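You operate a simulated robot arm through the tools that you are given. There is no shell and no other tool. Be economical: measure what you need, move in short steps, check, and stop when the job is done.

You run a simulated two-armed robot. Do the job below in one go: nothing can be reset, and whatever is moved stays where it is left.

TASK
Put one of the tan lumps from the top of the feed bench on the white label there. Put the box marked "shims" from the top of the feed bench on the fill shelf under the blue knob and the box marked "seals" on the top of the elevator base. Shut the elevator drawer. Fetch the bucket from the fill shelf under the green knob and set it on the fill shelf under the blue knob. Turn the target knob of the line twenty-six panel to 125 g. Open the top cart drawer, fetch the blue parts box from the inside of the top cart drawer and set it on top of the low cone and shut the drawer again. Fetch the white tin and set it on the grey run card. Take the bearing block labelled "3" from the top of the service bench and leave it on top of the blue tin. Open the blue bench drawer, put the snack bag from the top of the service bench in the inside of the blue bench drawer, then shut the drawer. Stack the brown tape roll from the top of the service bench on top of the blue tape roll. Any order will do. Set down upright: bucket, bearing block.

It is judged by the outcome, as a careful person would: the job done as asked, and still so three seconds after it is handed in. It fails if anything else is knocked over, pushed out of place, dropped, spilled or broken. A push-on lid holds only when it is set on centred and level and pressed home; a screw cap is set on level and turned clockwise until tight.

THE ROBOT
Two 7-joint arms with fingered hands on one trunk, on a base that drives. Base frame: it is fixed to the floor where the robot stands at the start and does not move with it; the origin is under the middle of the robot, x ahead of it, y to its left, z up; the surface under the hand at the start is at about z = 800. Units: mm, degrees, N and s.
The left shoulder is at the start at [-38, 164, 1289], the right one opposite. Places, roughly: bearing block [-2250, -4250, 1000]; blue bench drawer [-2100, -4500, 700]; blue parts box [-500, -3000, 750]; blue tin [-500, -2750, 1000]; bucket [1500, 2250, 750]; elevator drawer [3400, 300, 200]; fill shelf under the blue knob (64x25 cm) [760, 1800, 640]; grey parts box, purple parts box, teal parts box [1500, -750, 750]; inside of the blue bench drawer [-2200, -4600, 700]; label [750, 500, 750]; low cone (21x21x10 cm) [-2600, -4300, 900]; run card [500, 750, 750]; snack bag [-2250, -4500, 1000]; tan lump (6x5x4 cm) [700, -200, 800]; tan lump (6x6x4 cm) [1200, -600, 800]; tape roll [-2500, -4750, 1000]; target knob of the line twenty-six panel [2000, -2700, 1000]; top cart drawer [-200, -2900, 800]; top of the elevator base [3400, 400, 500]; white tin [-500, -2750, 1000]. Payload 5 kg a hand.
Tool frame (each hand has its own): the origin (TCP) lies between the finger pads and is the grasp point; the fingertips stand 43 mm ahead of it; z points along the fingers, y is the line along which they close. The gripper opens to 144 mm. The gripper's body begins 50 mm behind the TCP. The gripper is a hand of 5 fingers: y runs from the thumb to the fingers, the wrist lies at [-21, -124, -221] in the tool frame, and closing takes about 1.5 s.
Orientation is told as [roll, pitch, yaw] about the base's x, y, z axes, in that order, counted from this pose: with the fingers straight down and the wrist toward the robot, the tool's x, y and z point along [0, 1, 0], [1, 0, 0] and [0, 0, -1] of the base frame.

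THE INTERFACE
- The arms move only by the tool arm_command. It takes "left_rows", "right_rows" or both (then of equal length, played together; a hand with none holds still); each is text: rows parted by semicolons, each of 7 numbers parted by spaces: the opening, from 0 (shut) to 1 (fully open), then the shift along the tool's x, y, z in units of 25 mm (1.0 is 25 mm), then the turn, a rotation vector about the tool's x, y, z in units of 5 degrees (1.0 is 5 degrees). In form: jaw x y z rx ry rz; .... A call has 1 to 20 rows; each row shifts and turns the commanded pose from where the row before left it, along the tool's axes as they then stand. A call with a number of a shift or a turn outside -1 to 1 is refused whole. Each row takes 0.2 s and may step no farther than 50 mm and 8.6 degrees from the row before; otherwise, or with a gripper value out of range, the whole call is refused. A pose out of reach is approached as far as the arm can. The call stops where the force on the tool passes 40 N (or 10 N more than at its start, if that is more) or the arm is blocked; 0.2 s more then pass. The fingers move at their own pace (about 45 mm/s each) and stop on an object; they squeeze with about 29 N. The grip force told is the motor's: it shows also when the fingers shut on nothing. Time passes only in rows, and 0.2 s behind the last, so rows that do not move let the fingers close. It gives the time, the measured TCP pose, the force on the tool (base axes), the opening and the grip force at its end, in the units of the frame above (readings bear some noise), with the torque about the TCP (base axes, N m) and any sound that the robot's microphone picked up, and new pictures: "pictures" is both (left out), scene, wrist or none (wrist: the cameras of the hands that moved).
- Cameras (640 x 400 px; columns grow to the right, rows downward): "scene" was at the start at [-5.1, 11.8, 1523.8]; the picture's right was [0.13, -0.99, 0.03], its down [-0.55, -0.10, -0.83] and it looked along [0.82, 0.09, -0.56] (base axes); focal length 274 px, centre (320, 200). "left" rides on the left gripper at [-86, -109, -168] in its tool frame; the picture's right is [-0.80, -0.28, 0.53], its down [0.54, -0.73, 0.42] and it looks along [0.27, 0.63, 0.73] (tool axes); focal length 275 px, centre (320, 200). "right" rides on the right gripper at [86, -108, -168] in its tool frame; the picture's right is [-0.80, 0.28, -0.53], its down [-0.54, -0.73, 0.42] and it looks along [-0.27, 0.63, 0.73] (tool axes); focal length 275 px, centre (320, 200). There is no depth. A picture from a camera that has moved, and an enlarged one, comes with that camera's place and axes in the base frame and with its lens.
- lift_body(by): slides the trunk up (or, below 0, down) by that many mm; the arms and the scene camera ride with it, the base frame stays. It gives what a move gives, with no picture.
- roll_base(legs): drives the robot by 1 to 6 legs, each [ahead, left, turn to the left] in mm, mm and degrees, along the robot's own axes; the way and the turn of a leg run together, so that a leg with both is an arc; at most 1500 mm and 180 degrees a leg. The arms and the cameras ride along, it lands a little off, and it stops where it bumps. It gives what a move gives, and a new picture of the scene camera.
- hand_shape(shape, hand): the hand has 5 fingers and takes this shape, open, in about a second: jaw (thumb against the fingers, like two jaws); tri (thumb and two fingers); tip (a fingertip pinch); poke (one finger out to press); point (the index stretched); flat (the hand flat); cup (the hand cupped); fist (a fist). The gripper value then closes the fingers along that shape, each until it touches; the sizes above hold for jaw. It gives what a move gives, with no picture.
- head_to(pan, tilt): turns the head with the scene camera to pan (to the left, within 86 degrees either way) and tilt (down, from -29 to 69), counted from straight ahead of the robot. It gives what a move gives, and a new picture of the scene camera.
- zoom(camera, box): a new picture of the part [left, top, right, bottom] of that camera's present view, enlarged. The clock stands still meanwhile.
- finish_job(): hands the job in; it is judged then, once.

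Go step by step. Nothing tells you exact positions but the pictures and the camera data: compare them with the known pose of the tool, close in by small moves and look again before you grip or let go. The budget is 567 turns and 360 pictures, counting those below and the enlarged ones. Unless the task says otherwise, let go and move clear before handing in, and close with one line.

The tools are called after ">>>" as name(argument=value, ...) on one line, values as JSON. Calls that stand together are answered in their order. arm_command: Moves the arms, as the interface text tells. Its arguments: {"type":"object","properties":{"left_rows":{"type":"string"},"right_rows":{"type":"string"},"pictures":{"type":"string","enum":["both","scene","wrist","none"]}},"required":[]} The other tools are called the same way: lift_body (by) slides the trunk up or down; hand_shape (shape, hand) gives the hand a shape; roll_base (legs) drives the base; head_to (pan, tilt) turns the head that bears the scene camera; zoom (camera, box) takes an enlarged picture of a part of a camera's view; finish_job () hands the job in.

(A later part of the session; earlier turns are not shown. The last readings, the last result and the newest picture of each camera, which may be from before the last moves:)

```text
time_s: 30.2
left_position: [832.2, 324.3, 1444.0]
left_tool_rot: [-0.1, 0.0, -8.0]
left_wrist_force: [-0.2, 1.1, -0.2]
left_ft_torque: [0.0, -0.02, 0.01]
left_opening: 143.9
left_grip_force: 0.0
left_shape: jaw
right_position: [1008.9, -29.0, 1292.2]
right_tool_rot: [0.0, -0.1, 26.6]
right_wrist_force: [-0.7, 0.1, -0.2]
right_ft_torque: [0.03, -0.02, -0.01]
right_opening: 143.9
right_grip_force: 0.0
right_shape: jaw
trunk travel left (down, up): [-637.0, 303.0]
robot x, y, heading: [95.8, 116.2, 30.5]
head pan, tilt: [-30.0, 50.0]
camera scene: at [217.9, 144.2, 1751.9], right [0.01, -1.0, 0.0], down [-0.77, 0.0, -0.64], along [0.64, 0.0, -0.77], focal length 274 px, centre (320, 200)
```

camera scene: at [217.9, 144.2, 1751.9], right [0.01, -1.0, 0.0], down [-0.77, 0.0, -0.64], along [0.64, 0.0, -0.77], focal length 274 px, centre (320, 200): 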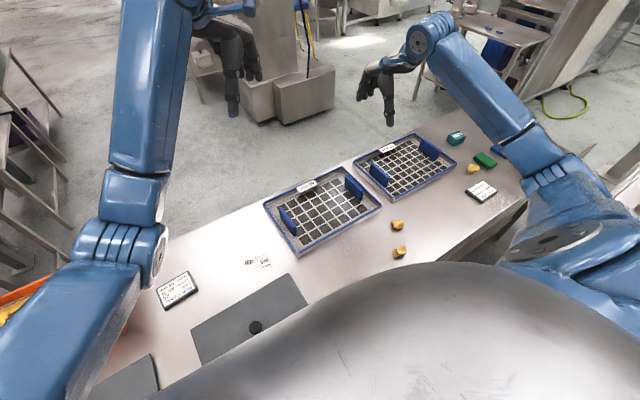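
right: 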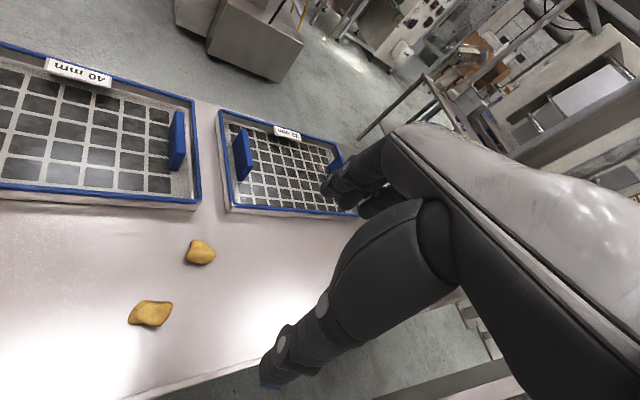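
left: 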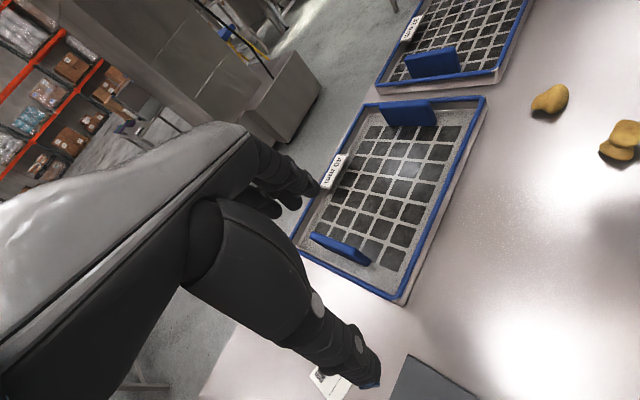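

All is well now; both hands point down. Lump 1 is near (850, -170, 820); I bring the right hand above it with the trunk kept high.

>>> arm_command(right_rows="1 0 0 1 0 0 1;1 0 0 1 0 0 1;1 0 0 1 0 0 1;1 0 0 1 0 0 1;1 -0.587 -0.878 0.95 0 0 0;1 -0.587 -0.878 0.95 0 0 0;1 -0.587 -0.878 0.95 0 0 0;1 -0.587 -0.878 0.95 0 0 0;1 -0.587 -0.878 0.95 0 0 0;1 -0.587 -0.878 0.95 0 0 0;1 -0.587 -0.878 0.95 0 0 0;1 -0.587 -0.878 0.95 0 0 0;1 0 0 0 0 0 0", pictures="both")

```text
time_s: 32.1
left_position: [852.3, 400.8, 1355.6]
left_tool_rot: [-5.1, 7.0, 2.2]
left_wrist_force: [2.4, 4.2, -8.8]
left_ft_torque: [-0.47, 0.33, 0.02]
left_opening: 144.4
left_grip_force: 0.0
left_shape: jaw
right_position: [962.4, 50.5, 1096.2]
right_tool_rot: [2.4, -0.8, 14.6]
right_wrist_force: [1.7, 2.0, 1.6]
right_ft_torque: [-0.09, 0.19, 0.09]
right_opening: 143.6
right_grip_force: 0.1
right_shape: jaw
trunk travel left (down, up): [-637.0, 303.0]
robot x, y, heading: [71.8, 94.7, 35.1]
head pan, tilt: [-30.0, 50.0]
stopped in row 9 (left hand): the arm was blocked; the commanded pose is now the measured one
camera scene: at [392.8, 290.5, 1736.6], right [0.1, -0.99, 0.08], down [-0.83, -0.12, -0.54], along [0.55, -0.01, -0.84], focal length 274 px, centre (320, 200)
camera right: at [833.8, 98.2, 1264.9], right [0.47, -0.72, 0.5], down [-0.57, -0.69, -0.46], along [0.68, -0.07, -0.73], focal length 275 px, centre (320, 200)
```

scene: 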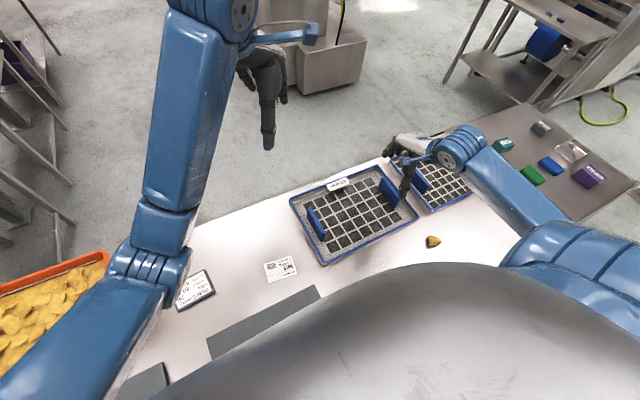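
right: 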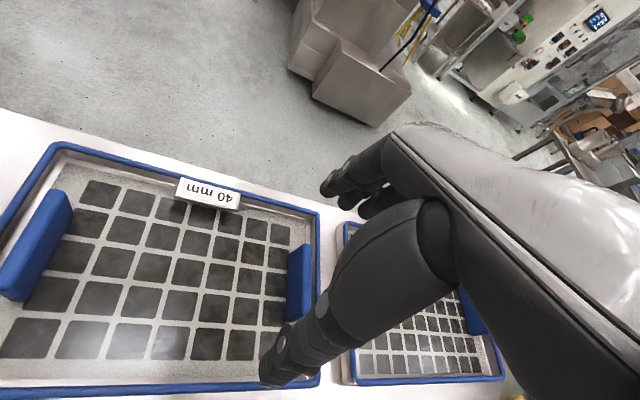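

The right elbow caught the rail again and tipped the robot forward-left. I raise the trunk to lift the elbow off.

>>> lift_body(by=150)

>>> head_to(pan=-60, tilt=50)

```text
time_s: 32.4
left_position: [808.3, 283.7, 1380.7]
left_tool_rot: [-6.0, -0.7, 2.7]
left_wrist_force: [3.0, 1.0, -7.6]
left_ft_torque: [-0.28, 0.32, -0.13]
left_opening: 143.9
left_grip_force: 0.0
left_shape: jaw
right_position: [897.1, 41.4, 1123.2]
right_tool_rot: [8.4, -6.4, 17.4]
right_wrist_force: [7.7, -1.2, 9.2]
right_ft_torque: [-0.21, 0.51, 0.25]
right_opening: 144.0
right_grip_force: 0.0
right_shape: jaw
trunk travel left (down, up): [-637.0, 303.0]
robot x, y, heading: [68.7, 97.0, 35.5]
head pan, tilt: [-30.0, 50.0]
stopped: the arm was blocked; the commanded pose is now the measured one
```

```text
time_s: 33.4
left_position: [715.8, 281.4, 1415.6]
left_tool_rot: [-0.5, 1.6, 1.6]
left_wrist_force: [-0.2, 6.8, -3.1]
left_ft_torque: [-0.6, 0.1, 0.04]
left_opening: 143.8
left_grip_force: 0.1
left_shape: jaw
right_position: [847.8, -43.4, 1149.7]
right_tool_rot: [6.0, -7.7, 13.3]
right_wrist_force: [-4.1, 4.3, 1.2]
right_ft_torque: [-0.25, -0.55, -0.11]
right_opening: 143.7
right_grip_force: 0.0
right_shape: jaw
trunk travel left (down, up): [-637.0, 303.0]
robot x, y, heading: [74.1, 93.9, 34.3]
head pan, tilt: [-60.0, 50.0]
camera scene: at [196.4, 106.5, 1750.1], right [-0.43, -0.9, 0.01], down [-0.7, 0.32, -0.64], along [0.57, -0.28, -0.77], focal length 274 px, centre (320, 200)
```

scene: 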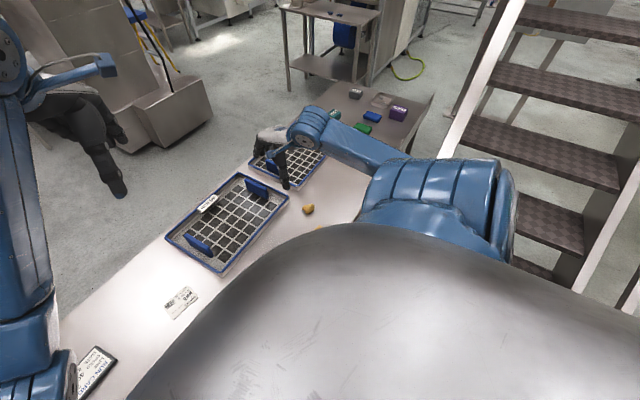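

It settled upright again. I now leave this cramped spot: drive left along the bench, then back, and look.

>>> roll_base(legs=[[0, 150, 0], [-200, 200, 0]])

```text
time_s: 36.3
left_position: [333.3, 445.3, 1432.0]
left_tool_rot: [0.1, 0.1, 2.3]
left_wrist_force: [-0.3, 1.0, 0.2]
left_ft_torque: [-0.03, -0.01, -0.03]
left_opening: 143.8
left_grip_force: 0.0
left_shape: jaw
right_position: [471.4, 131.2, 1157.4]
right_tool_rot: [6.8, -8.6, 14.2]
right_wrist_force: [1.6, 0.9, -0.3]
right_ft_torque: [-0.03, 0.02, 0.01]
right_opening: 143.9
right_grip_force: 0.1
right_shape: jaw
trunk travel left (down, up): [-637.0, 303.0]
robot x, y, heading: [-288.6, 274.4, 35.4]
head pan, tilt: [-60.0, 50.0]
camera scene: at [-174.3, 271.7, 1751.3], right [-0.42, -0.91, 0.0], down [-0.7, 0.32, -0.64], along [0.58, -0.27, -0.77], focal length 274 px, centre (320, 200)
```

scene: 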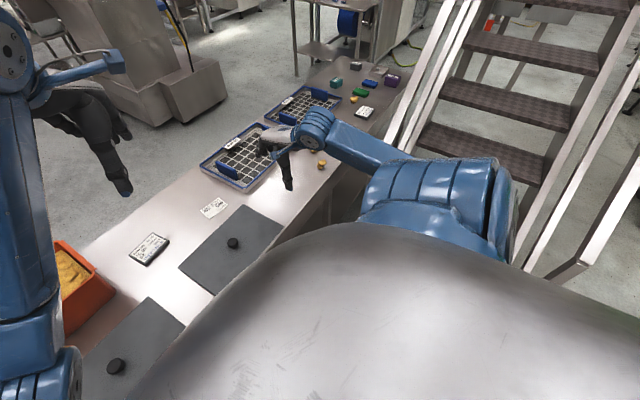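

Now free, and the picture is level. I straighten the right hand and survey the room for driving routes.

>>> arm_command(right_rows="1 0 0 -0.5 0 -0.68 0;1 0 0 -0.5 0 -0.68 0;1 0 0 -0.5 0.86 0 0;1 0 0 -0.5 0.86 0 0", pictures="none")

>>> head_to(pan=60, tilt=25)

>>> head_to(pan=-10, tilt=15)

>>> head_to(pan=-86, tilt=20)

```text
time_s: 37.3
left_position: [332.3, 443.3, 1432.3]
left_tool_rot: [0.0, -0.1, 2.1]
left_wrist_force: [0.5, -0.3, 0.2]
left_ft_torque: [0.0, 0.03, 0.01]
left_opening: 144.0
left_grip_force: 0.1
left_shape: jaw
right_position: [464.4, 127.3, 1209.4]
right_tool_rot: [0.0, 0.1, 14.2]
right_wrist_force: [-0.2, -0.2, -0.2]
right_ft_torque: [0.01, 0.03, 0.01]
right_opening: 144.2
right_grip_force: 0.1
right_shape: jaw
trunk travel left (down, up): [-637.0, 303.0]
robot x, y, heading: [-287.8, 271.2, 35.1]
head pan, tilt: [-60.0, 50.0]
```

```text
time_s: 39.3
left_position: [331.6, 443.3, 1432.9]
left_tool_rot: [0.0, 0.0, 2.1]
left_wrist_force: [0.8, 0.8, -0.2]
left_ft_torque: [-0.04, 0.01, -0.02]
left_opening: 143.9
left_grip_force: 0.1
left_shape: jaw
right_position: [464.1, 127.0, 1209.1]
right_tool_rot: [0.1, -0.2, 14.3]
right_wrist_force: [0.2, 0.7, 0.2]
right_ft_torque: [-0.06, -0.01, 0.01]
right_opening: 144.2
right_grip_force: 0.1
right_shape: jaw
trunk travel left (down, up): [-637.0, 303.0]
robot x, y, heading: [-290.6, 265.9, 35.2]
head pan, tilt: [60.0, 25.0]
camera scene: at [-255.6, 394.5, 1789.1], right [1.0, 0.09, 0.0], down [0.04, -0.42, -0.91], along [-0.09, 0.9, -0.42], focal length 274 px, centre (320, 200)
```

scene: 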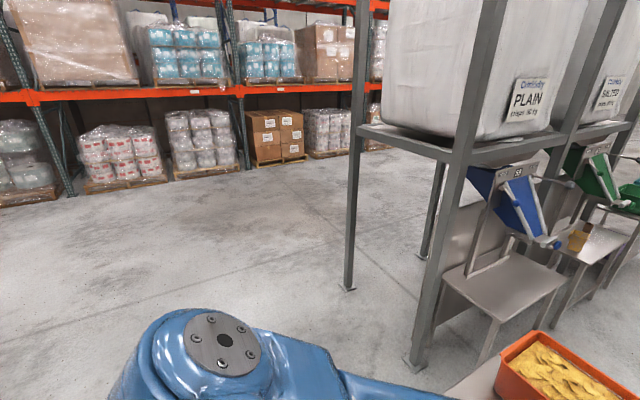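

```text
time_s: 40.7
left_position: [332.5, 444.5, 1432.7]
left_tool_rot: [0.0, 0.0, 2.1]
left_wrist_force: [-0.5, 0.4, -0.1]
left_ft_torque: [-0.02, -0.01, 0.02]
left_opening: 144.0
left_grip_force: 0.1
left_shape: jaw
right_position: [463.9, 126.5, 1209.6]
right_tool_rot: [0.0, -0.2, 14.4]
right_wrist_force: [0.4, 0.7, -0.2]
right_ft_torque: [-0.01, 0.02, -0.01]
right_opening: 143.8
right_grip_force: 0.0
right_shape: jaw
trunk travel left (down, up): [-637.0, 303.0]
robot x, y, heading: [-288.7, 273.4, 35.4]
head pan, tilt: [-10.0, 15.0]
camera scene: at [-162.7, 343.0, 1805.3], right [0.43, -0.9, 0.0], down [-0.23, -0.11, -0.97], along [0.87, 0.42, -0.26], focal length 274 px, centre (320, 200)
```

scene: 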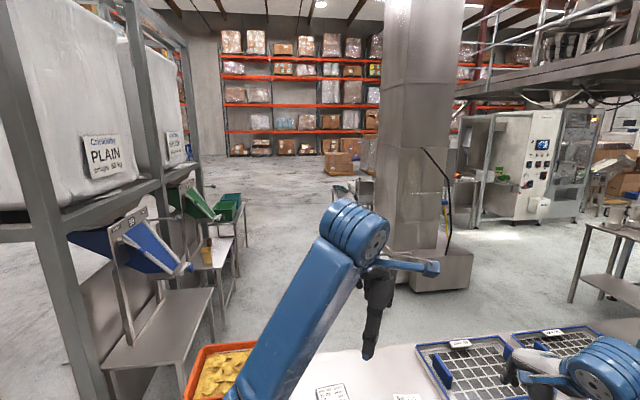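

```text
time_s: 42.2
left_position: [331.9, 443.8, 1432.1]
left_tool_rot: [0.0, 0.0, 2.1]
left_wrist_force: [0.1, 0.3, 0.4]
left_ft_torque: [-0.03, -0.02, -0.01]
left_opening: 143.8
left_grip_force: 0.1
left_shape: jaw
right_position: [463.3, 127.4, 1209.2]
right_tool_rot: [0.0, 0.0, 14.3]
right_wrist_force: [-0.3, -0.1, -0.2]
right_ft_torque: [-0.03, -0.03, 0.01]
right_opening: 144.0
right_grip_force: 0.0
right_shape: jaw
trunk travel left (down, up): [-637.0, 303.0]
robot x, y, heading: [-288.0, 267.9, 35.1]
head pan, tilt: [-85.9, 20.0]
camera scene: at [-187.8, 231.0, 1797.1], right [-0.77, -0.64, 0.0], down [-0.22, 0.26, -0.94], along [0.6, -0.72, -0.34], focal length 274 px, centre (320, 200)
```

scene: 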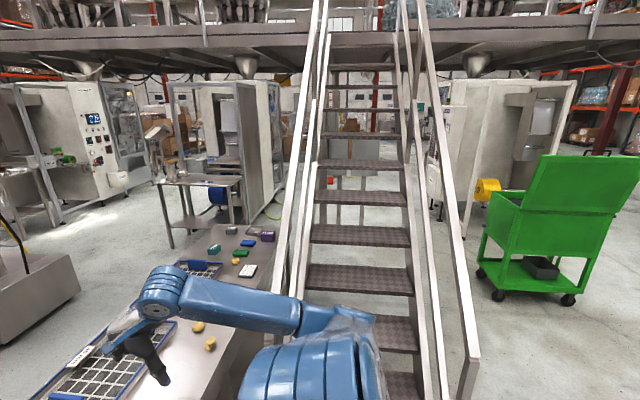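

The room is clear to me now. I zoom on the cart and the service bench side.

>>> zoom(camera="scene", box=[420, 120, 640, 320])

>>> roll_base(legs=[[-300, 0, 0], [0, 0, -120]])

```text
2.00 times, centred on (530, 220) of scene
camera zoom: at [-187.8, 231.0, 1797.1], right [-0.77, -0.64, 0.0], down [-0.22, 0.26, -0.94], along [0.6, -0.72, -0.34], focal length 548 px, centre (-100, 160)
```

zoom: 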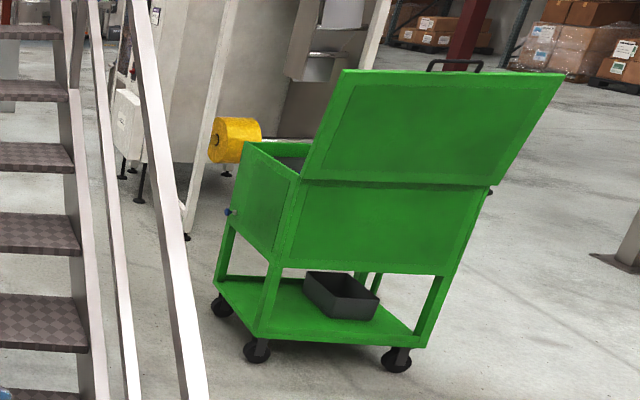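

```text
time_s: 49.3
left_position: [-703.6, -515.6, 1433.3]
left_tool_rot: [0.1, 0.0, -119.5]
left_wrist_force: [0.0, -0.2, -0.8]
left_ft_torque: [0.01, 0.0, 0.0]
left_opening: 144.1
left_grip_force: 0.1
left_shape: jaw
right_position: [-1042.6, -461.4, 1209.6]
right_tool_rot: [0.0, -0.1, -107.4]
right_wrist_force: [-0.3, 0.2, -1.0]
right_ft_torque: [-0.01, -0.01, -0.03]
right_opening: 144.4
right_grip_force: 0.1
right_shape: jaw
trunk travel left (down, up): [-637.0, 303.0]
robot x, y, heading: [-523.1, 103.0, -86.3]
head pan, tilt: [-85.9, 20.0]
camera scene: at [-612.8, 42.7, 1797.1], right [-0.14, 0.99, 0.0], down [0.34, 0.05, -0.94], along [-0.93, -0.13, -0.34], focal length 274 px, centre (320, 200)
```

scene: 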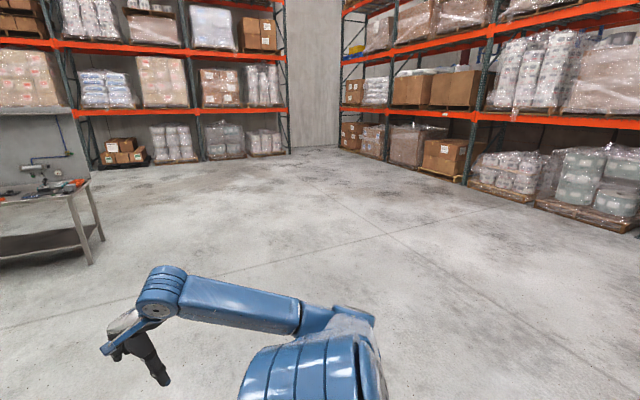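

I now look ahead (toward the cart and service bench) from here.

>>> head_to(pan=20, tilt=15)

>>> head_to(pan=-40, tilt=15)

>>> zoom(camera="scene", box=[100, 120, 420, 320])

```text
time_s: 51.1
left_position: [-704.9, -514.4, 1431.6]
left_tool_rot: [0.1, -0.1, -119.5]
left_wrist_force: [0.6, -0.1, 0.1]
left_ft_torque: [-0.01, -0.02, 0.02]
left_opening: 143.8
left_grip_force: 0.1
left_shape: jaw
right_position: [-1044.3, -460.0, 1209.4]
right_tool_rot: [-0.1, -0.1, -107.4]
right_wrist_force: [0.6, 0.3, -0.6]
right_ft_torque: [-0.02, 0.01, 0.0]
right_opening: 144.1
right_grip_force: 0.2
right_shape: jaw
trunk travel left (down, up): [-637.0, 303.0]
robot x, y, heading: [-519.8, 102.2, -86.2]
head pan, tilt: [20.0, 15.0]
camera scene: at [-483.2, -30.0, 1805.3], right [-0.92, -0.4, 0.0], down [-0.1, 0.24, -0.97], along [0.39, -0.88, -0.26], focal length 274 px, centre (320, 200)
```

scene: 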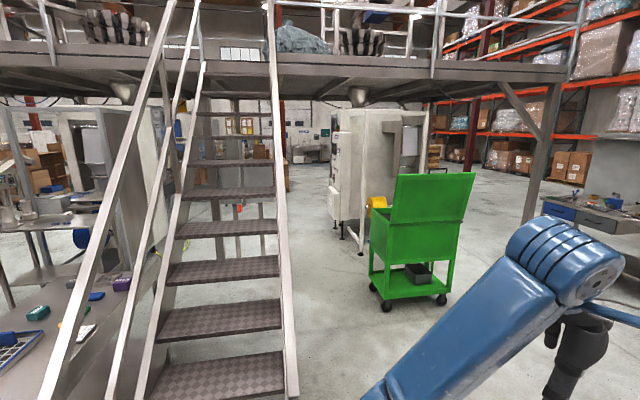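

```text
time_s: 52.4
left_position: [-704.9, -513.8, 1432.7]
left_tool_rot: [0.0, 0.0, -119.6]
left_wrist_force: [-0.6, -0.3, -0.6]
left_ft_torque: [0.0, 0.02, 0.0]
left_opening: 143.9
left_grip_force: 0.0
left_shape: jaw
right_position: [-1043.8, -460.8, 1210.4]
right_tool_rot: [0.0, 0.0, -107.4]
right_wrist_force: [0.0, -0.5, 0.0]
right_ft_torque: [-0.04, -0.01, 0.0]
right_opening: 144.1
right_grip_force: 0.1
right_shape: jaw
trunk travel left (down, up): [-637.0, 303.0]
robot x, y, heading: [-522.4, 101.4, -86.7]
head pan, tilt: [-40.0, 15.0]
camera scene: at [-576.0, -19.8, 1805.3], right [-0.81, 0.59, 0.0], down [0.15, 0.21, -0.97], along [-0.57, -0.78, -0.26], focal length 274 px, centre (320, 200)
```

scene: 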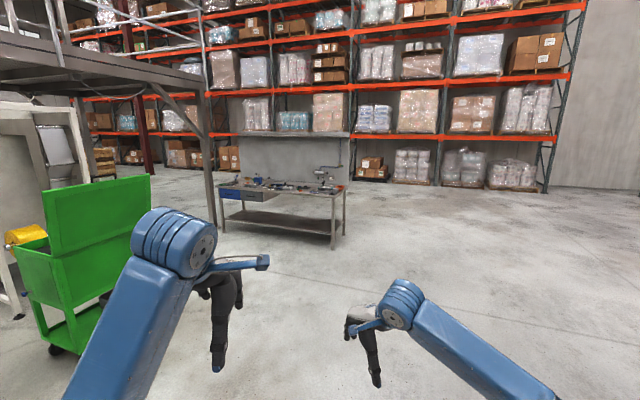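

```text
2.00 times, centred on (260, 220) of scene
camera zoom: at [-576.0, -19.8, 1805.3], right [-0.81, 0.59, 0.0], down [0.15, 0.21, -0.97], along [-0.57, -0.78, -0.26], focal length 548 px, centre (440, 160)
```

zoom: 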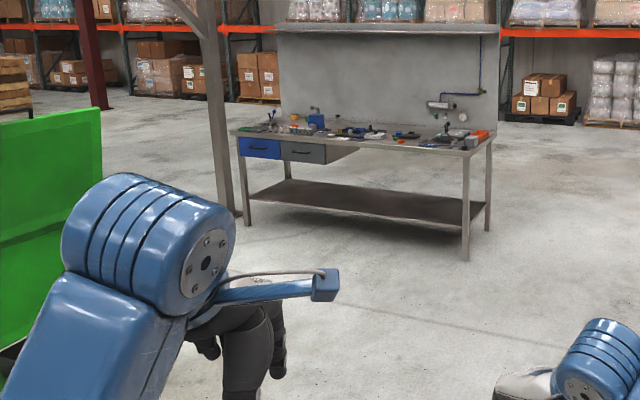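

I found the cart (drawers face away from me) and the service bench. I lower the trunk and drive around to the west side of the cart.

>>> lift_body(by=-200)

>>> roll_base(legs=[[984, -287, 0], [984, -287, 0], [984, -287, 0], [0, 0, 60]])

>>> head_to(pan=0, tilt=25)

```text
time_s: 54.6
left_position: [-705.6, -514.6, 1231.7]
left_tool_rot: [0.1, -0.1, -119.6]
left_wrist_force: [-0.2, -0.2, 0.1]
left_ft_torque: [0.02, -0.01, 0.03]
left_opening: 143.8
left_grip_force: 0.1
left_shape: jaw
right_position: [-1043.2, -460.3, 1010.3]
right_tool_rot: [0.1, -0.1, -107.3]
right_wrist_force: [-0.2, 1.1, 0.3]
right_ft_torque: [-0.01, -0.02, 0.0]
right_opening: 144.0
right_grip_force: 0.0
right_shape: jaw
trunk travel left (down, up): [-437.0, 503.0]
robot x, y, heading: [-527.0, 100.8, -86.4]
head pan, tilt: [-40.0, 15.0]
```

```text
time_s: 72.4
left_position: [-892.9, -3373.0, 1232.9]
left_tool_rot: [0.0, -0.1, -62.6]
left_wrist_force: [0.7, -0.2, 0.5]
left_ft_torque: [0.0, -0.01, 0.01]
left_opening: 143.9
left_grip_force: 0.0
left_shape: jaw
right_position: [-1122.8, -3626.8, 1008.5]
right_tool_rot: [0.0, 0.0, -50.4]
right_wrist_force: [-0.2, 0.2, -0.4]
right_ft_torque: [0.0, 0.0, -0.02]
right_opening: 143.9
right_grip_force: 0.0
right_shape: jaw
trunk travel left (down, up): [-437.0, 503.0]
robot x, y, heading: [-1313.4, -2887.1, -28.9]
head pan, tilt: [-40.0, 15.0]
camera scene: at [-1235.9, -2996.1, 1605.3], right [-0.94, -0.35, 0.0], down [-0.09, 0.24, -0.97], along [0.34, -0.9, -0.26], focal length 274 px, centre (320, 200)
```

scene: 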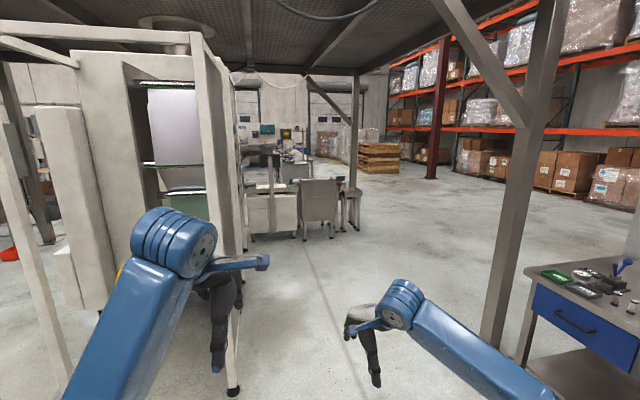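

```text
time_s: 73.5
left_position: [-893.4, -3373.0, 1233.6]
left_tool_rot: [0.0, -0.1, -62.6]
left_wrist_force: [-0.3, 0.1, -0.7]
left_ft_torque: [-0.01, 0.0, -0.03]
left_opening: 143.8
left_grip_force: 0.0
left_shape: jaw
right_position: [-1122.4, -3628.5, 1010.4]
right_tool_rot: [-0.1, 0.0, -50.4]
right_wrist_force: [-0.3, 0.1, 0.1]
right_ft_torque: [0.0, 0.0, -0.03]
right_opening: 144.0
right_grip_force: 0.1
right_shape: jaw
trunk travel left (down, up): [-437.0, 503.0]
robot x, y, heading: [-1315.9, -2887.3, -29.3]
head pan, tilt: [0.0, 25.0]
camera scene: at [-1188.7, -2953.9, 1589.1], right [-0.49, -0.87, 0.0], down [-0.37, 0.21, -0.91], along [0.79, -0.44, -0.42], focal length 274 px, centre (320, 200)
```

scene: 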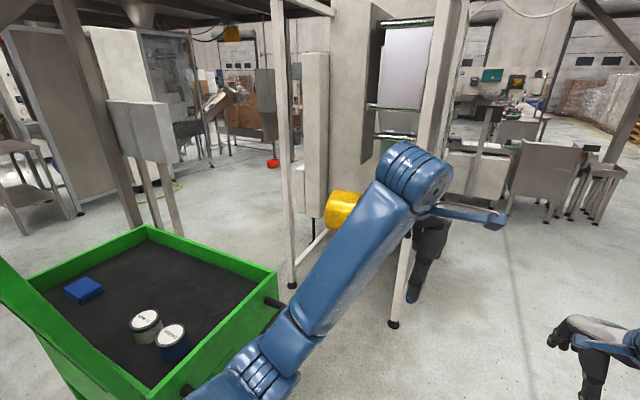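

I see the tray with the white and blue tins and a blue block. I drive to the cart's front-west corner to see the drawers.

>>> roll_base(legs=[[767, -733, 0], [0, 0, 75]])

>>> zoom(camera="scene", box=[100, 100, 420, 300])

```text
time_s: 80.8
left_position: [-377.5, -4079.3, 1234.4]
left_tool_rot: [-0.2, -0.1, -28.2]
left_wrist_force: [-14.9, -8.5, -2.9]
left_ft_torque: [-0.03, 0.11, -0.67]
left_opening: 143.9
left_grip_force: 0.0
left_shape: jaw
right_position: [-403.9, -4412.1, 1010.5]
right_tool_rot: [0.0, -0.1, -14.5]
right_wrist_force: [-1.0, 0.6, 0.4]
right_ft_torque: [-0.05, 0.01, 0.01]
right_opening: 143.9
right_grip_force: 0.1
right_shape: jaw
trunk travel left (down, up): [-437.0, 503.0]
robot x, y, heading: [-997.0, -3921.5, 6.5]
head pan, tilt: [0.0, 25.0]
stopped in leg 2: the force on the tool passed its limit at 63 N (the readings are from after the stop); the commanded pose is now the measured one
camera scene: at [-853.6, -3904.4, 1589.2], right [0.12, -0.99, 0.0], down [-0.42, -0.05, -0.91], along [0.9, 0.11, -0.42], focal length 274 px, centre (320, 200)
```

scene: 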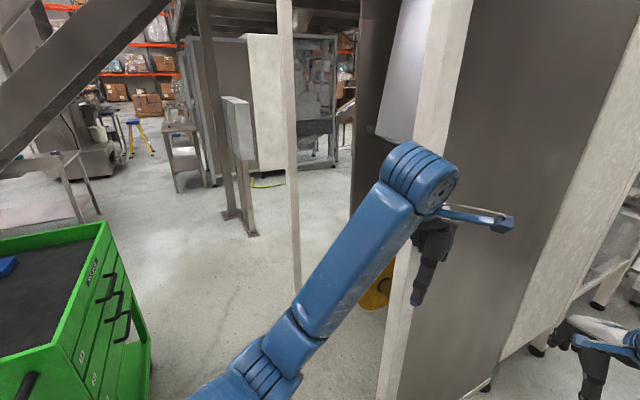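

```text
2.00 times, centred on (260, 200) of scene
camera zoom: at [-853.6, -3904.4, 1589.2], right [0.12, -0.99, 0.0], down [-0.42, -0.05, -0.91], along [0.9, 0.11, -0.42], focal length 548 px, centre (440, 200)
```

zoom: 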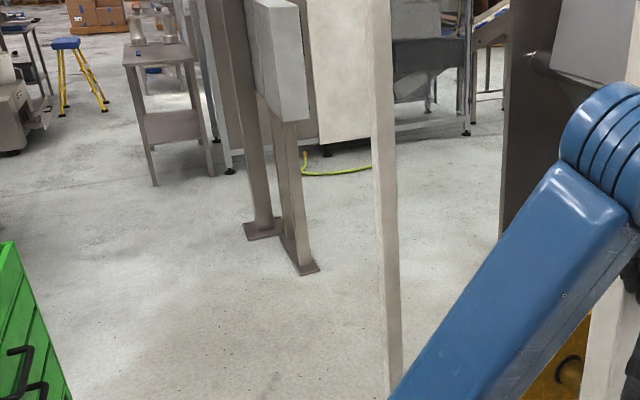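

The left hand brushed the machine's frame post. I back off and then turn toward the cart front.

>>> roll_base(legs=[[-250, 50, 0], [0, 0, 45]])

>>> zoom(camera="scene", box=[160, 130, 400, 300])

```text
time_s: 84.7
left_position: [-703.7, -3567.4, 1234.2]
left_tool_rot: [-0.1, -0.1, 17.7]
left_wrist_force: [-0.2, 0.2, 0.4]
left_ft_torque: [-0.02, -0.01, -0.01]
left_opening: 144.1
left_grip_force: 0.1
left_shape: jaw
right_position: [-484.0, -3822.2, 1009.9]
right_tool_rot: [-0.1, 0.0, 31.2]
right_wrist_force: [-0.1, 0.0, -0.6]
right_ft_torque: [-0.03, 0.0, -0.01]
right_opening: 143.6
right_grip_force: 0.2
right_shape: jaw
trunk travel left (down, up): [-437.0, 503.0]
robot x, y, heading: [-1245.2, -3902.4, 52.6]
head pan, tilt: [0.0, 25.0]
camera scene: at [-1158.9, -3788.6, 1589.0], right [0.79, -0.61, 0.0], down [-0.26, -0.33, -0.91], along [0.55, 0.72, -0.42], focal length 274 px, centre (320, 200)
```

scene: 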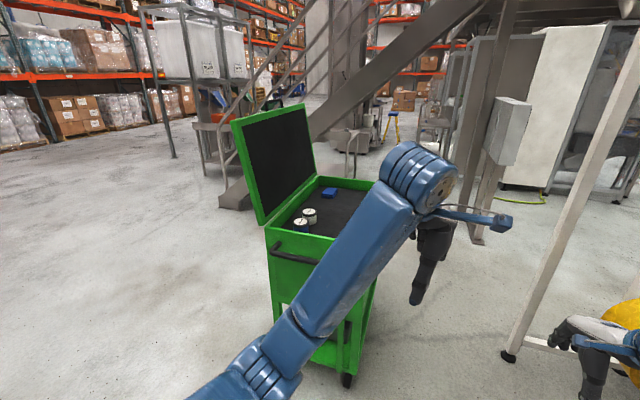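

```text
2.35 times, centred on (280, 215) of scene
camera zoom: at [-1158.9, -3788.6, 1589.0], right [0.79, -0.61, 0.0], down [-0.26, -0.33, -0.91], along [0.55, 0.72, -0.42], focal length 645 px, centre (414, 165)
```

zoom: 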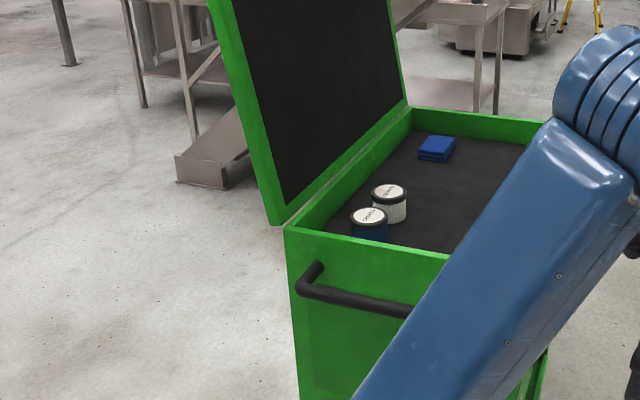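

The cart's west end is seen. My arms are skewed to the right; I square both in front of the trunk here in the open.

>>> arm_command(left_rows="1 0.95 -0.22 0.1 0 0 -1;1 0.95 -0.22 0.1 0 0 -1;1 0.95 -0.22 0.1 0 0 -1;1 0.95 -0.22 0.1 0 0 -1;1 0.95 -0.22 0.1 0 0 -1;1 0.95 -0.22 0.1 0 0 -1;1 0.95 -0.22 0.1 0 0 -1;1 0.95 -0.22 0.1 0 0 0;1 0.95 -0.22 0.1 0 0 0;1 0.95 -0.22 0.1 0 0 0;1 0.95 -0.22 0.1 0 0 0;1 0.95 -0.22 0.1 0 0 0;1 0.95 -0.22 0.1 0 0 0;1 0.95 -0.22 0.1 0 0 0;1 0.95 -0.22 0.1 0 0 0;1 0.95 -0.22 0.1 0 0 0;1 0.95 -0.22 0.1 0 0 0;1 0.95 -0.22 0.1 0 0 0;1 0.95 -0.22 0.1 0 0 0;1 0.95 -0.22 0.1 0 0 0", right_rows="1 0.71 -0.09 -0.1 0 0 -0.61;1 0.71 -0.09 -0.1 0 0 -0.61;1 0.71 -0.09 -0.1 0 0 -0.61;1 0.71 -0.09 -0.1 0 0 -0.61;1 0.71 -0.09 -0.1 0 0 -0.61;1 0.71 -0.09 -0.1 0 0 -0.61;1 0.71 -0.09 -0.1 0 0 -0.61;1 0.71 -0.09 -0.1 0 0 0;1 0.71 -0.09 -0.1 0 0 0;1 0.71 -0.09 -0.1 0 0 0;1 0.71 -0.09 -0.1 0 0 0;1 0.71 -0.09 -0.1 0 0 0;1 0.71 -0.09 -0.1 0 0 0;1 0.71 -0.09 -0.1 0 0 0;1 0.71 -0.09 -0.1 0 0 0;1 0.71 -0.09 -0.1 0 0 0;1 0.71 -0.09 -0.1 0 0 0;1 0.71 -0.09 -0.1 0 0 0;1 0.71 -0.09 -0.1 0 0 0;1 0.71 -0.09 -0.1 0 0 0", pictures="scene")

```text
time_s: 88.9
left_position: [-1116.1, -3319.5, 1182.2]
left_tool_rot: [-0.4, 0.1, 52.7]
left_wrist_force: [-0.1, 0.3, 0.5]
left_ft_torque: [-0.03, -0.05, -0.05]
left_opening: 143.9
left_grip_force: 0.1
left_shape: jaw
right_position: [-763.1, -3601.6, 1057.2]
right_tool_rot: [-0.2, 0.1, 52.5]
right_wrist_force: [-0.7, 0.3, 0.4]
right_ft_torque: [-0.03, -0.01, 0.01]
right_opening: 143.9
right_grip_force: 0.1
right_shape: jaw
right hand out of reach, approached as far as the arm can: row 15, 16, 17, 19
trunk travel left (down, up): [-437.0, 503.0]
robot x, y, heading: [-1245.3, -3900.9, 52.3]
head pan, tilt: [0.0, 25.0]
camera scene: at [-1161.9, -3787.5, 1589.2], right [0.79, -0.61, 0.0], down [-0.26, -0.34, -0.91], along [0.55, 0.72, -0.42], focal length 274 px, centre (320, 200)
```

scene: 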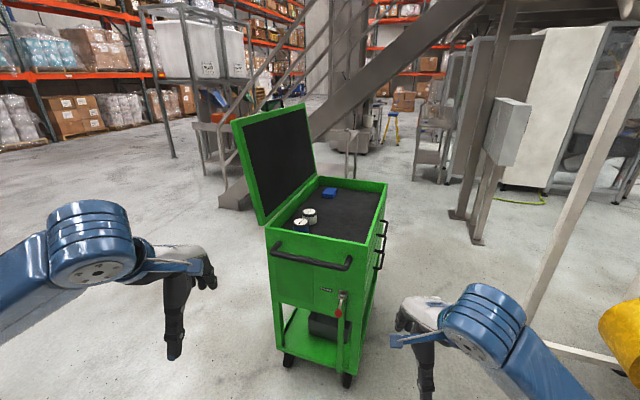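

Now I see the cart well; drawers are on its right side and the corridor to the machine is about 890 wide. I drive to a diagonal stand off the front-west corner.

>>> roll_base(legs=[[0, -200, 0], [564, -219, 0]])

>>> head_to(pan=5, tilt=45)

```text
time_s: 93.5
left_position: [-460.5, -3117.8, 1182.2]
left_tool_rot: [-0.2, 0.0, 54.2]
left_wrist_force: [-0.3, -1.1, -0.5]
left_ft_torque: [0.03, -0.02, -0.02]
left_opening: 144.0
left_grip_force: 0.0
left_shape: jaw
right_position: [-102.7, -3391.6, 1054.7]
right_tool_rot: [0.1, 0.1, 54.0]
right_wrist_force: [0.3, -0.2, -0.7]
right_ft_torque: [-0.05, 0.0, 0.02]
right_opening: 143.7
right_grip_force: 0.1
right_shape: jaw
trunk travel left (down, up): [-437.0, 503.0]
robot x, y, heading: [-582.9, -3704.5, 54.0]
head pan, tilt: [0.0, 25.0]
camera scene: at [-494.8, -3587.8, 1589.1], right [0.81, -0.59, 0.0], down [-0.25, -0.34, -0.91], along [0.54, 0.73, -0.42], focal length 274 px, centre (320, 200)
```

scene: 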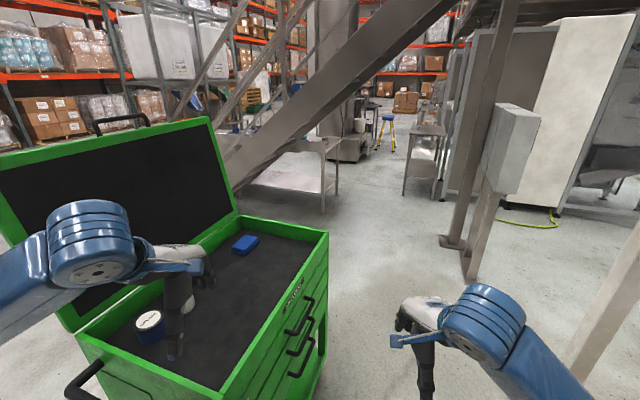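

```text
time_s: 94.3
left_position: [-460.9, -3117.2, 1181.1]
left_tool_rot: [-0.3, 0.0, 54.0]
left_wrist_force: [0.4, 1.0, 0.1]
left_ft_torque: [0.05, 0.01, 0.02]
left_opening: 144.1
left_grip_force: 0.0
left_shape: jaw
right_position: [-102.3, -3390.9, 1055.8]
right_tool_rot: [0.0, 0.1, 53.9]
right_wrist_force: [-0.1, -0.3, 0.4]
right_ft_torque: [0.03, -0.02, 0.0]
right_opening: 143.7
right_grip_force: 0.0
right_shape: jaw
trunk travel left (down, up): [-437.0, 503.0]
robot x, y, heading: [-580.2, -3704.3, 53.7]
head pan, tilt: [5.0, 45.0]
camera scene: at [-507.2, -3592.6, 1558.5], right [0.85, -0.52, 0.0], down [-0.37, -0.6, -0.71], along [0.37, 0.6, -0.71], focal length 274 px, centre (320, 200)
```

scene: 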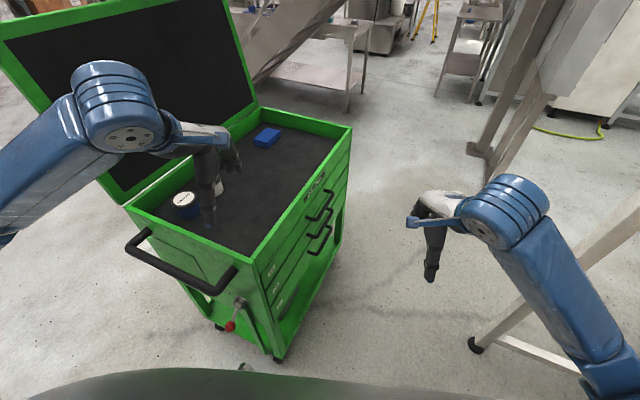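

I zoom on the drawer front and its handles.

>>> zoom(camera="scene", box=[230, 130, 370, 330])

>>> zoom(camera="right", box=[0, 0, 640, 400])

```text
2.00 times, centred on (300, 230) of scene
camera zoom: at [-507.2, -3592.6, 1558.5], right [0.85, -0.52, 0.0], down [-0.37, -0.6, -0.71], along [0.37, 0.6, -0.71], focal length 548 px, centre (360, 140)
```

zoom: 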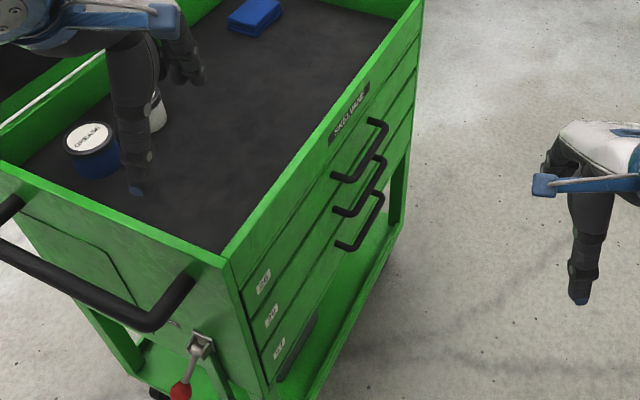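

```text
1.00 times, centred on (320, 200) of right (not enlarged: the box is as wide or as high as the picture)
camera zoom: at [-236.1, -3428.5, 1223.1], right [0.81, -0.24, 0.53], down [0.01, -0.91, -0.42], along [0.58, 0.35, -0.73], focal length 275 px, centre (320, 200)
```

zoom: 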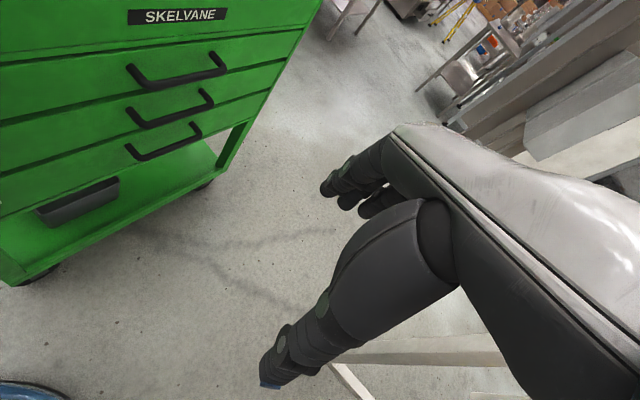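

The top drawer's bar handle is at about (-150, -3046, 870), 140 long. I bring the right hand above it, tilted slightly, to hook behind the bar.

>>> arm_command(right_rows="0.4 1 0.2 0.17 0 0 1;0.4 1 0.2 0.17 0 0 1;0.4 1 0.3 0.17 0 0 1;0.4 1 0.4 0.17 0 0 1;0.4 1 0.45 0.17 0 0 0;0.4 1 0.45 0.17 0 0 0;0.4 1 0.45 0.17 0 0 0;0.4 1 0.45 0.17 0 0 0;0.4 1 0.45 0.17 0 0 0;0.4 1 0.45 0.17 0 0 0;0.4 0.8 0.45 0.17 0 0 0;0.4 0.8 0.45 0.17 0 0 0;0.4 0 0 0 0 1 0;0.4 0 0 0 0 1 0;0.4 0 0 0 0 1 0;0.4 0 0 0 0 1 0", pictures="both")

```text
time_s: 97.7
left_position: [-460.3, -3118.5, 1180.9]
left_tool_rot: [-0.1, 0.0, 54.1]
left_wrist_force: [-0.9, 0.5, 0.6]
left_ft_torque: [0.03, 0.01, 0.03]
left_opening: 143.8
left_grip_force: 0.1
left_shape: jaw
right_position: [-186.1, -3096.2, 1005.7]
right_tool_rot: [20.1, 0.0, 33.9]
right_wrist_force: [0.2, -0.3, -0.2]
right_ft_torque: [0.07, 0.0, -0.01]
right_opening: 57.7
right_grip_force: 0.0
right_shape: jaw
trunk travel left (down, up): [-437.0, 503.0]
robot x, y, heading: [-580.4, -3706.8, 53.8]
head pan, tilt: [5.0, 45.0]
camera scene: at [-507.1, -3593.4, 1558.6], right [0.85, -0.52, 0.0], down [-0.37, -0.6, -0.71], along [0.37, 0.6, -0.71], focal length 274 px, centre (320, 200)
camera right: at [-290.4, -3137.2, 1191.8], right [0.76, -0.61, 0.23], down [-0.4, -0.71, -0.58], along [0.52, 0.35, -0.78], focal length 275 px, centre (320, 200)
```

scene: 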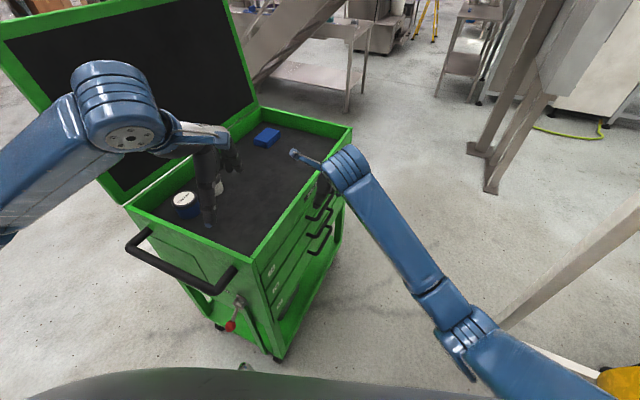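
right: 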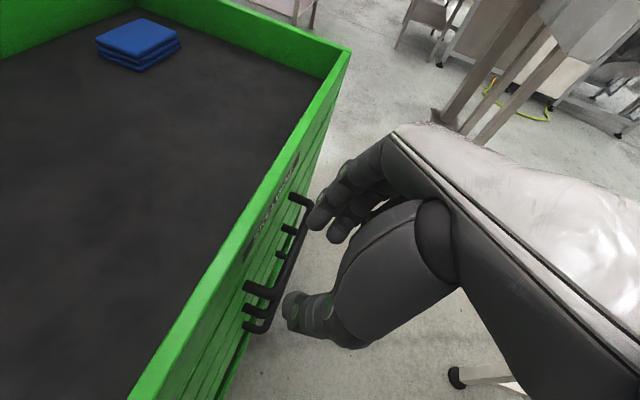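

The hand is above the bar, but the gap behind the bar is only about 26 mm. A pinch across the bar is better; I test turning the right hand so it closes along the pull direction.

>>> arm_command(right_rows="0.6 0 0 -1 0 -1 0;0.6 0 0 -1 0 -1 0;0.6 0 0 -1 0 -1 0;0.6 0 0 0 0 -1 0;0.6 0 0 0 0 0 -1;0.6 0 0 0 0 0 -1;0.6 0 0 0 0 0 -1;0.6 0 0 0 0 0 -1;0.6 0 0 0 0 0 -1;0.6 0 0 0 0 0 -1;0.6 0 0 0 0 0 -1;0.6 0 0 0 0 0 -1;0.6 0 0 0 0 0 -1;0.6 0 0 0 0 0 -1;0.6 0 0 0 0 0 -1;0.6 0 0 0 0 0 -1;0.6 0 0 0 0 0 -1;0.6 0 0 0 0 0 -1;0.6 0 0 0 0 0 -1;0.6 0 0 0 0 0 -1", pictures="both")

```text
time_s: 101.9
left_position: [-460.2, -3117.3, 1179.3]
left_tool_rot: [-0.2, 0.0, 54.1]
left_wrist_force: [-0.1, -0.3, 0.2]
left_ft_torque: [0.0, 0.0, -0.01]
left_opening: 143.9
left_grip_force: 0.1
left_shape: jaw
right_position: [-174.3, -3113.5, 1075.9]
right_tool_rot: [0.0, 0.1, 114.1]
right_wrist_force: [0.4, -0.3, 0.3]
right_ft_torque: [0.01, 0.03, 0.01]
right_opening: 86.3
right_grip_force: 0.1
right_shape: jaw
trunk travel left (down, up): [-437.0, 503.0]
robot x, y, heading: [-579.1, -3705.4, 53.8]
head pan, tilt: [5.0, 45.0]
camera scene: at [-506.7, -3592.3, 1558.4], right [0.85, -0.52, 0.0], down [-0.37, -0.6, -0.71], along [0.37, 0.6, -0.71], focal length 274 px, centre (320, 200)
camera right: at [-210.0, -3246.7, 1244.5], right [0.61, 0.58, 0.53], down [0.79, -0.44, -0.42], along [-0.01, 0.68, -0.73], focal length 275 px, centre (320, 200)
```

scene: 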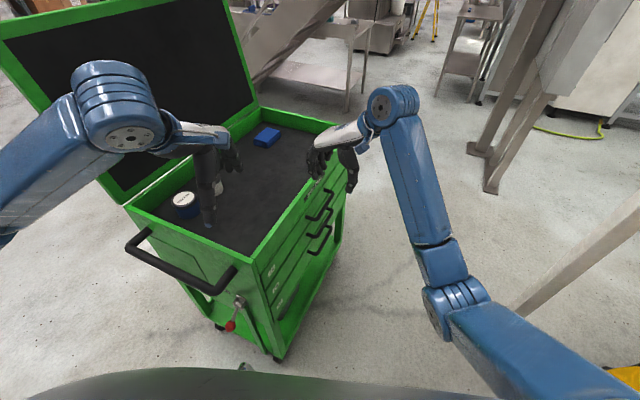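
right: 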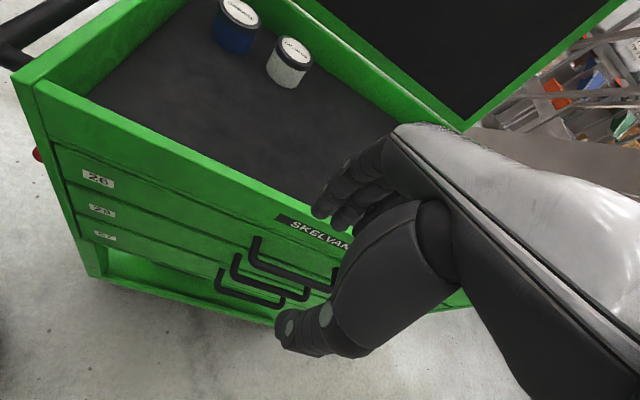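

Turning works. I finish the turn, tilt the hand so the fingers point down and in, and go to a point before the bar.

>>> arm_command(right_rows="0.3 0 0 0 0 0 -1;0.3 0 0 0 0 0 -1;0.3 0 0 0 -1 0 0;0.3 0 0 0 -1 0 0;0.3 0 0 0 -1 0 0;0.3 0 0 0 -1 0 0;0.3 0 0 0 -1 0 0;0.3 0 0 0 -1 0 0;0.3 -0.56 -0.64 0.96 0 0 0;0.3 -0.56 -0.64 0.96 0 0 0;0.3 -0.56 -0.64 0.96 0 0 0;0.3 -0.56 -0.64 0.96 0 0 0", pictures="both")

```text
time_s: 104.5
left_position: [-460.8, -3116.4, 1181.2]
left_tool_rot: [-0.2, 0.1, 54.1]
left_wrist_force: [-0.1, 0.5, -0.5]
left_ft_torque: [0.01, 0.04, 0.0]
left_opening: 144.0
left_grip_force: 0.1
left_shape: jaw
right_position: [-122.5, -3087.5, 961.8]
right_tool_rot: [0.1, -30.0, 123.9]
right_wrist_force: [0.6, -0.6, -0.7]
right_ft_torque: [0.0, -0.04, 0.0]
right_opening: 43.4
right_grip_force: 0.0
right_shape: jaw
trunk travel left (down, up): [-437.0, 503.0]
robot x, y, heading: [-578.9, -3707.0, 53.5]
head pan, tilt: [5.0, 45.0]
camera scene: at [-506.1, -3591.7, 1558.4], right [0.85, -0.52, 0.0], down [-0.37, -0.6, -0.71], along [0.37, 0.6, -0.71], focal length 274 px, centre (320, 200)
camera right: at [-95.6, -3283.5, 1053.4], right [0.67, 0.43, 0.6], down [0.68, -0.04, -0.73], along [-0.29, 0.9, -0.32], focal length 275 px, centre (320, 200)
```

scene: 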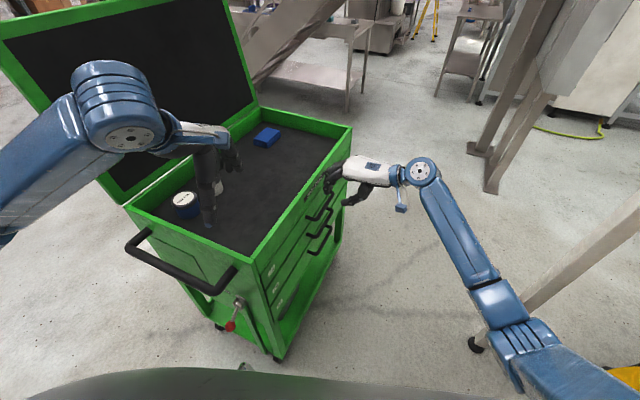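
right: 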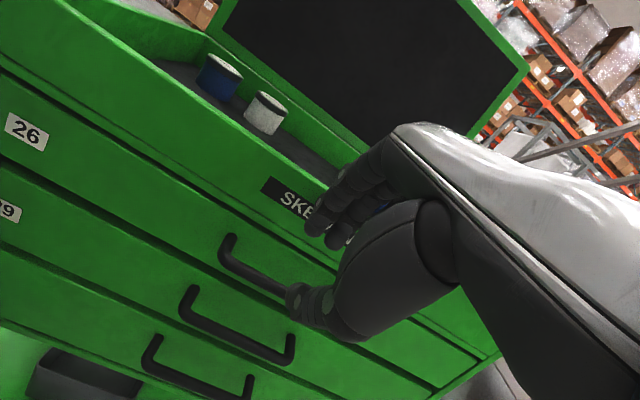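

The bar lies almost on the tool axis, about 107 mm ahead. I advance 80 mm.

>>> arm_command(right_rows="0.3 0 -0.05 0.8 0 0 0;0.3 0 -0.05 0.8 0 0 0;0.3 0 -0.05 0.8 0 0 0;0.3 0 -0.05 0.8 0 0 0", pictures="both")

>>> zoom(camera="scene", box=[280, 140, 400, 260])

```text
time_s: 105.5
left_position: [-460.7, -3116.9, 1180.9]
left_tool_rot: [-0.2, 0.2, 54.1]
left_wrist_force: [0.5, 0.4, -0.1]
left_ft_torque: [-0.03, 0.04, 0.01]
left_opening: 143.7
left_grip_force: 0.1
left_shape: jaw
right_position: [-142.4, -3057.6, 890.0]
right_tool_rot: [0.2, -29.9, 123.9]
right_wrist_force: [0.5, -1.7, -0.5]
right_ft_torque: [-0.03, -0.02, 0.01]
right_opening: 42.9
right_grip_force: 0.1
right_shape: jaw
trunk travel left (down, up): [-437.0, 503.0]
robot x, y, heading: [-580.9, -3704.3, 53.9]
head pan, tilt: [5.0, 45.0]
camera scene: at [-506.7, -3592.1, 1558.4], right [0.85, -0.52, 0.0], down [-0.37, -0.6, -0.71], along [0.37, 0.6, -0.71], focal length 274 px, centre (320, 200)
camera right: at [-116.0, -3253.5, 981.0], right [0.67, 0.43, 0.6], down [0.68, -0.04, -0.73], along [-0.29, 0.9, -0.32], focal length 275 px, centre (320, 200)
```

scene: 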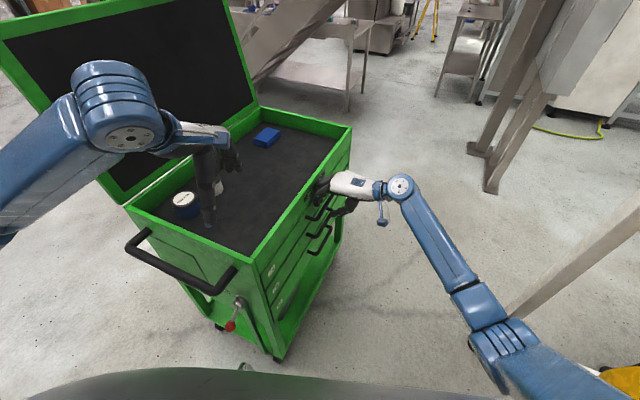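
right: 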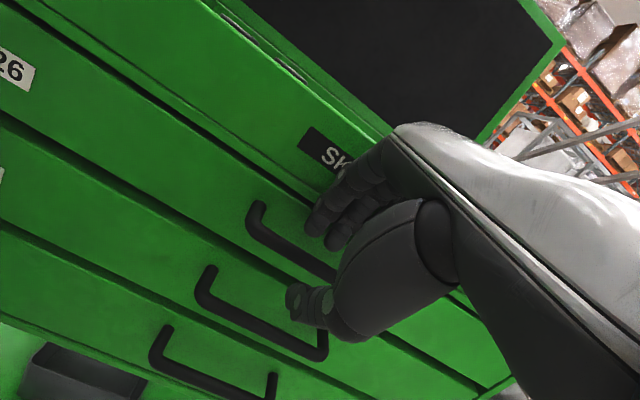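

```text
3.33 times, centred on (340, 200) of scene
camera zoom: at [-506.7, -3592.1, 1558.4], right [0.85, -0.52, 0.0], down [-0.37, -0.6, -0.71], along [0.37, 0.6, -0.71], focal length 914 px, centre (253, 200)
```

zoom: 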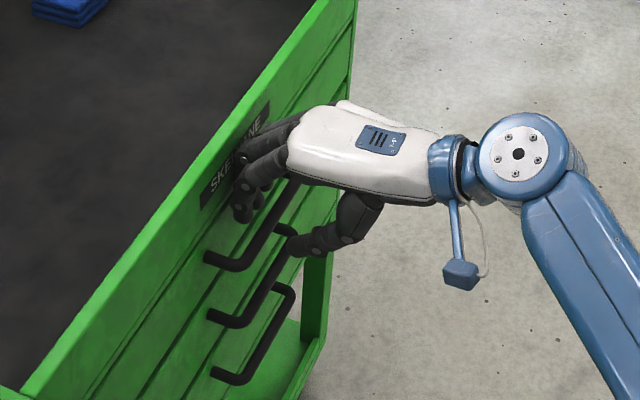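

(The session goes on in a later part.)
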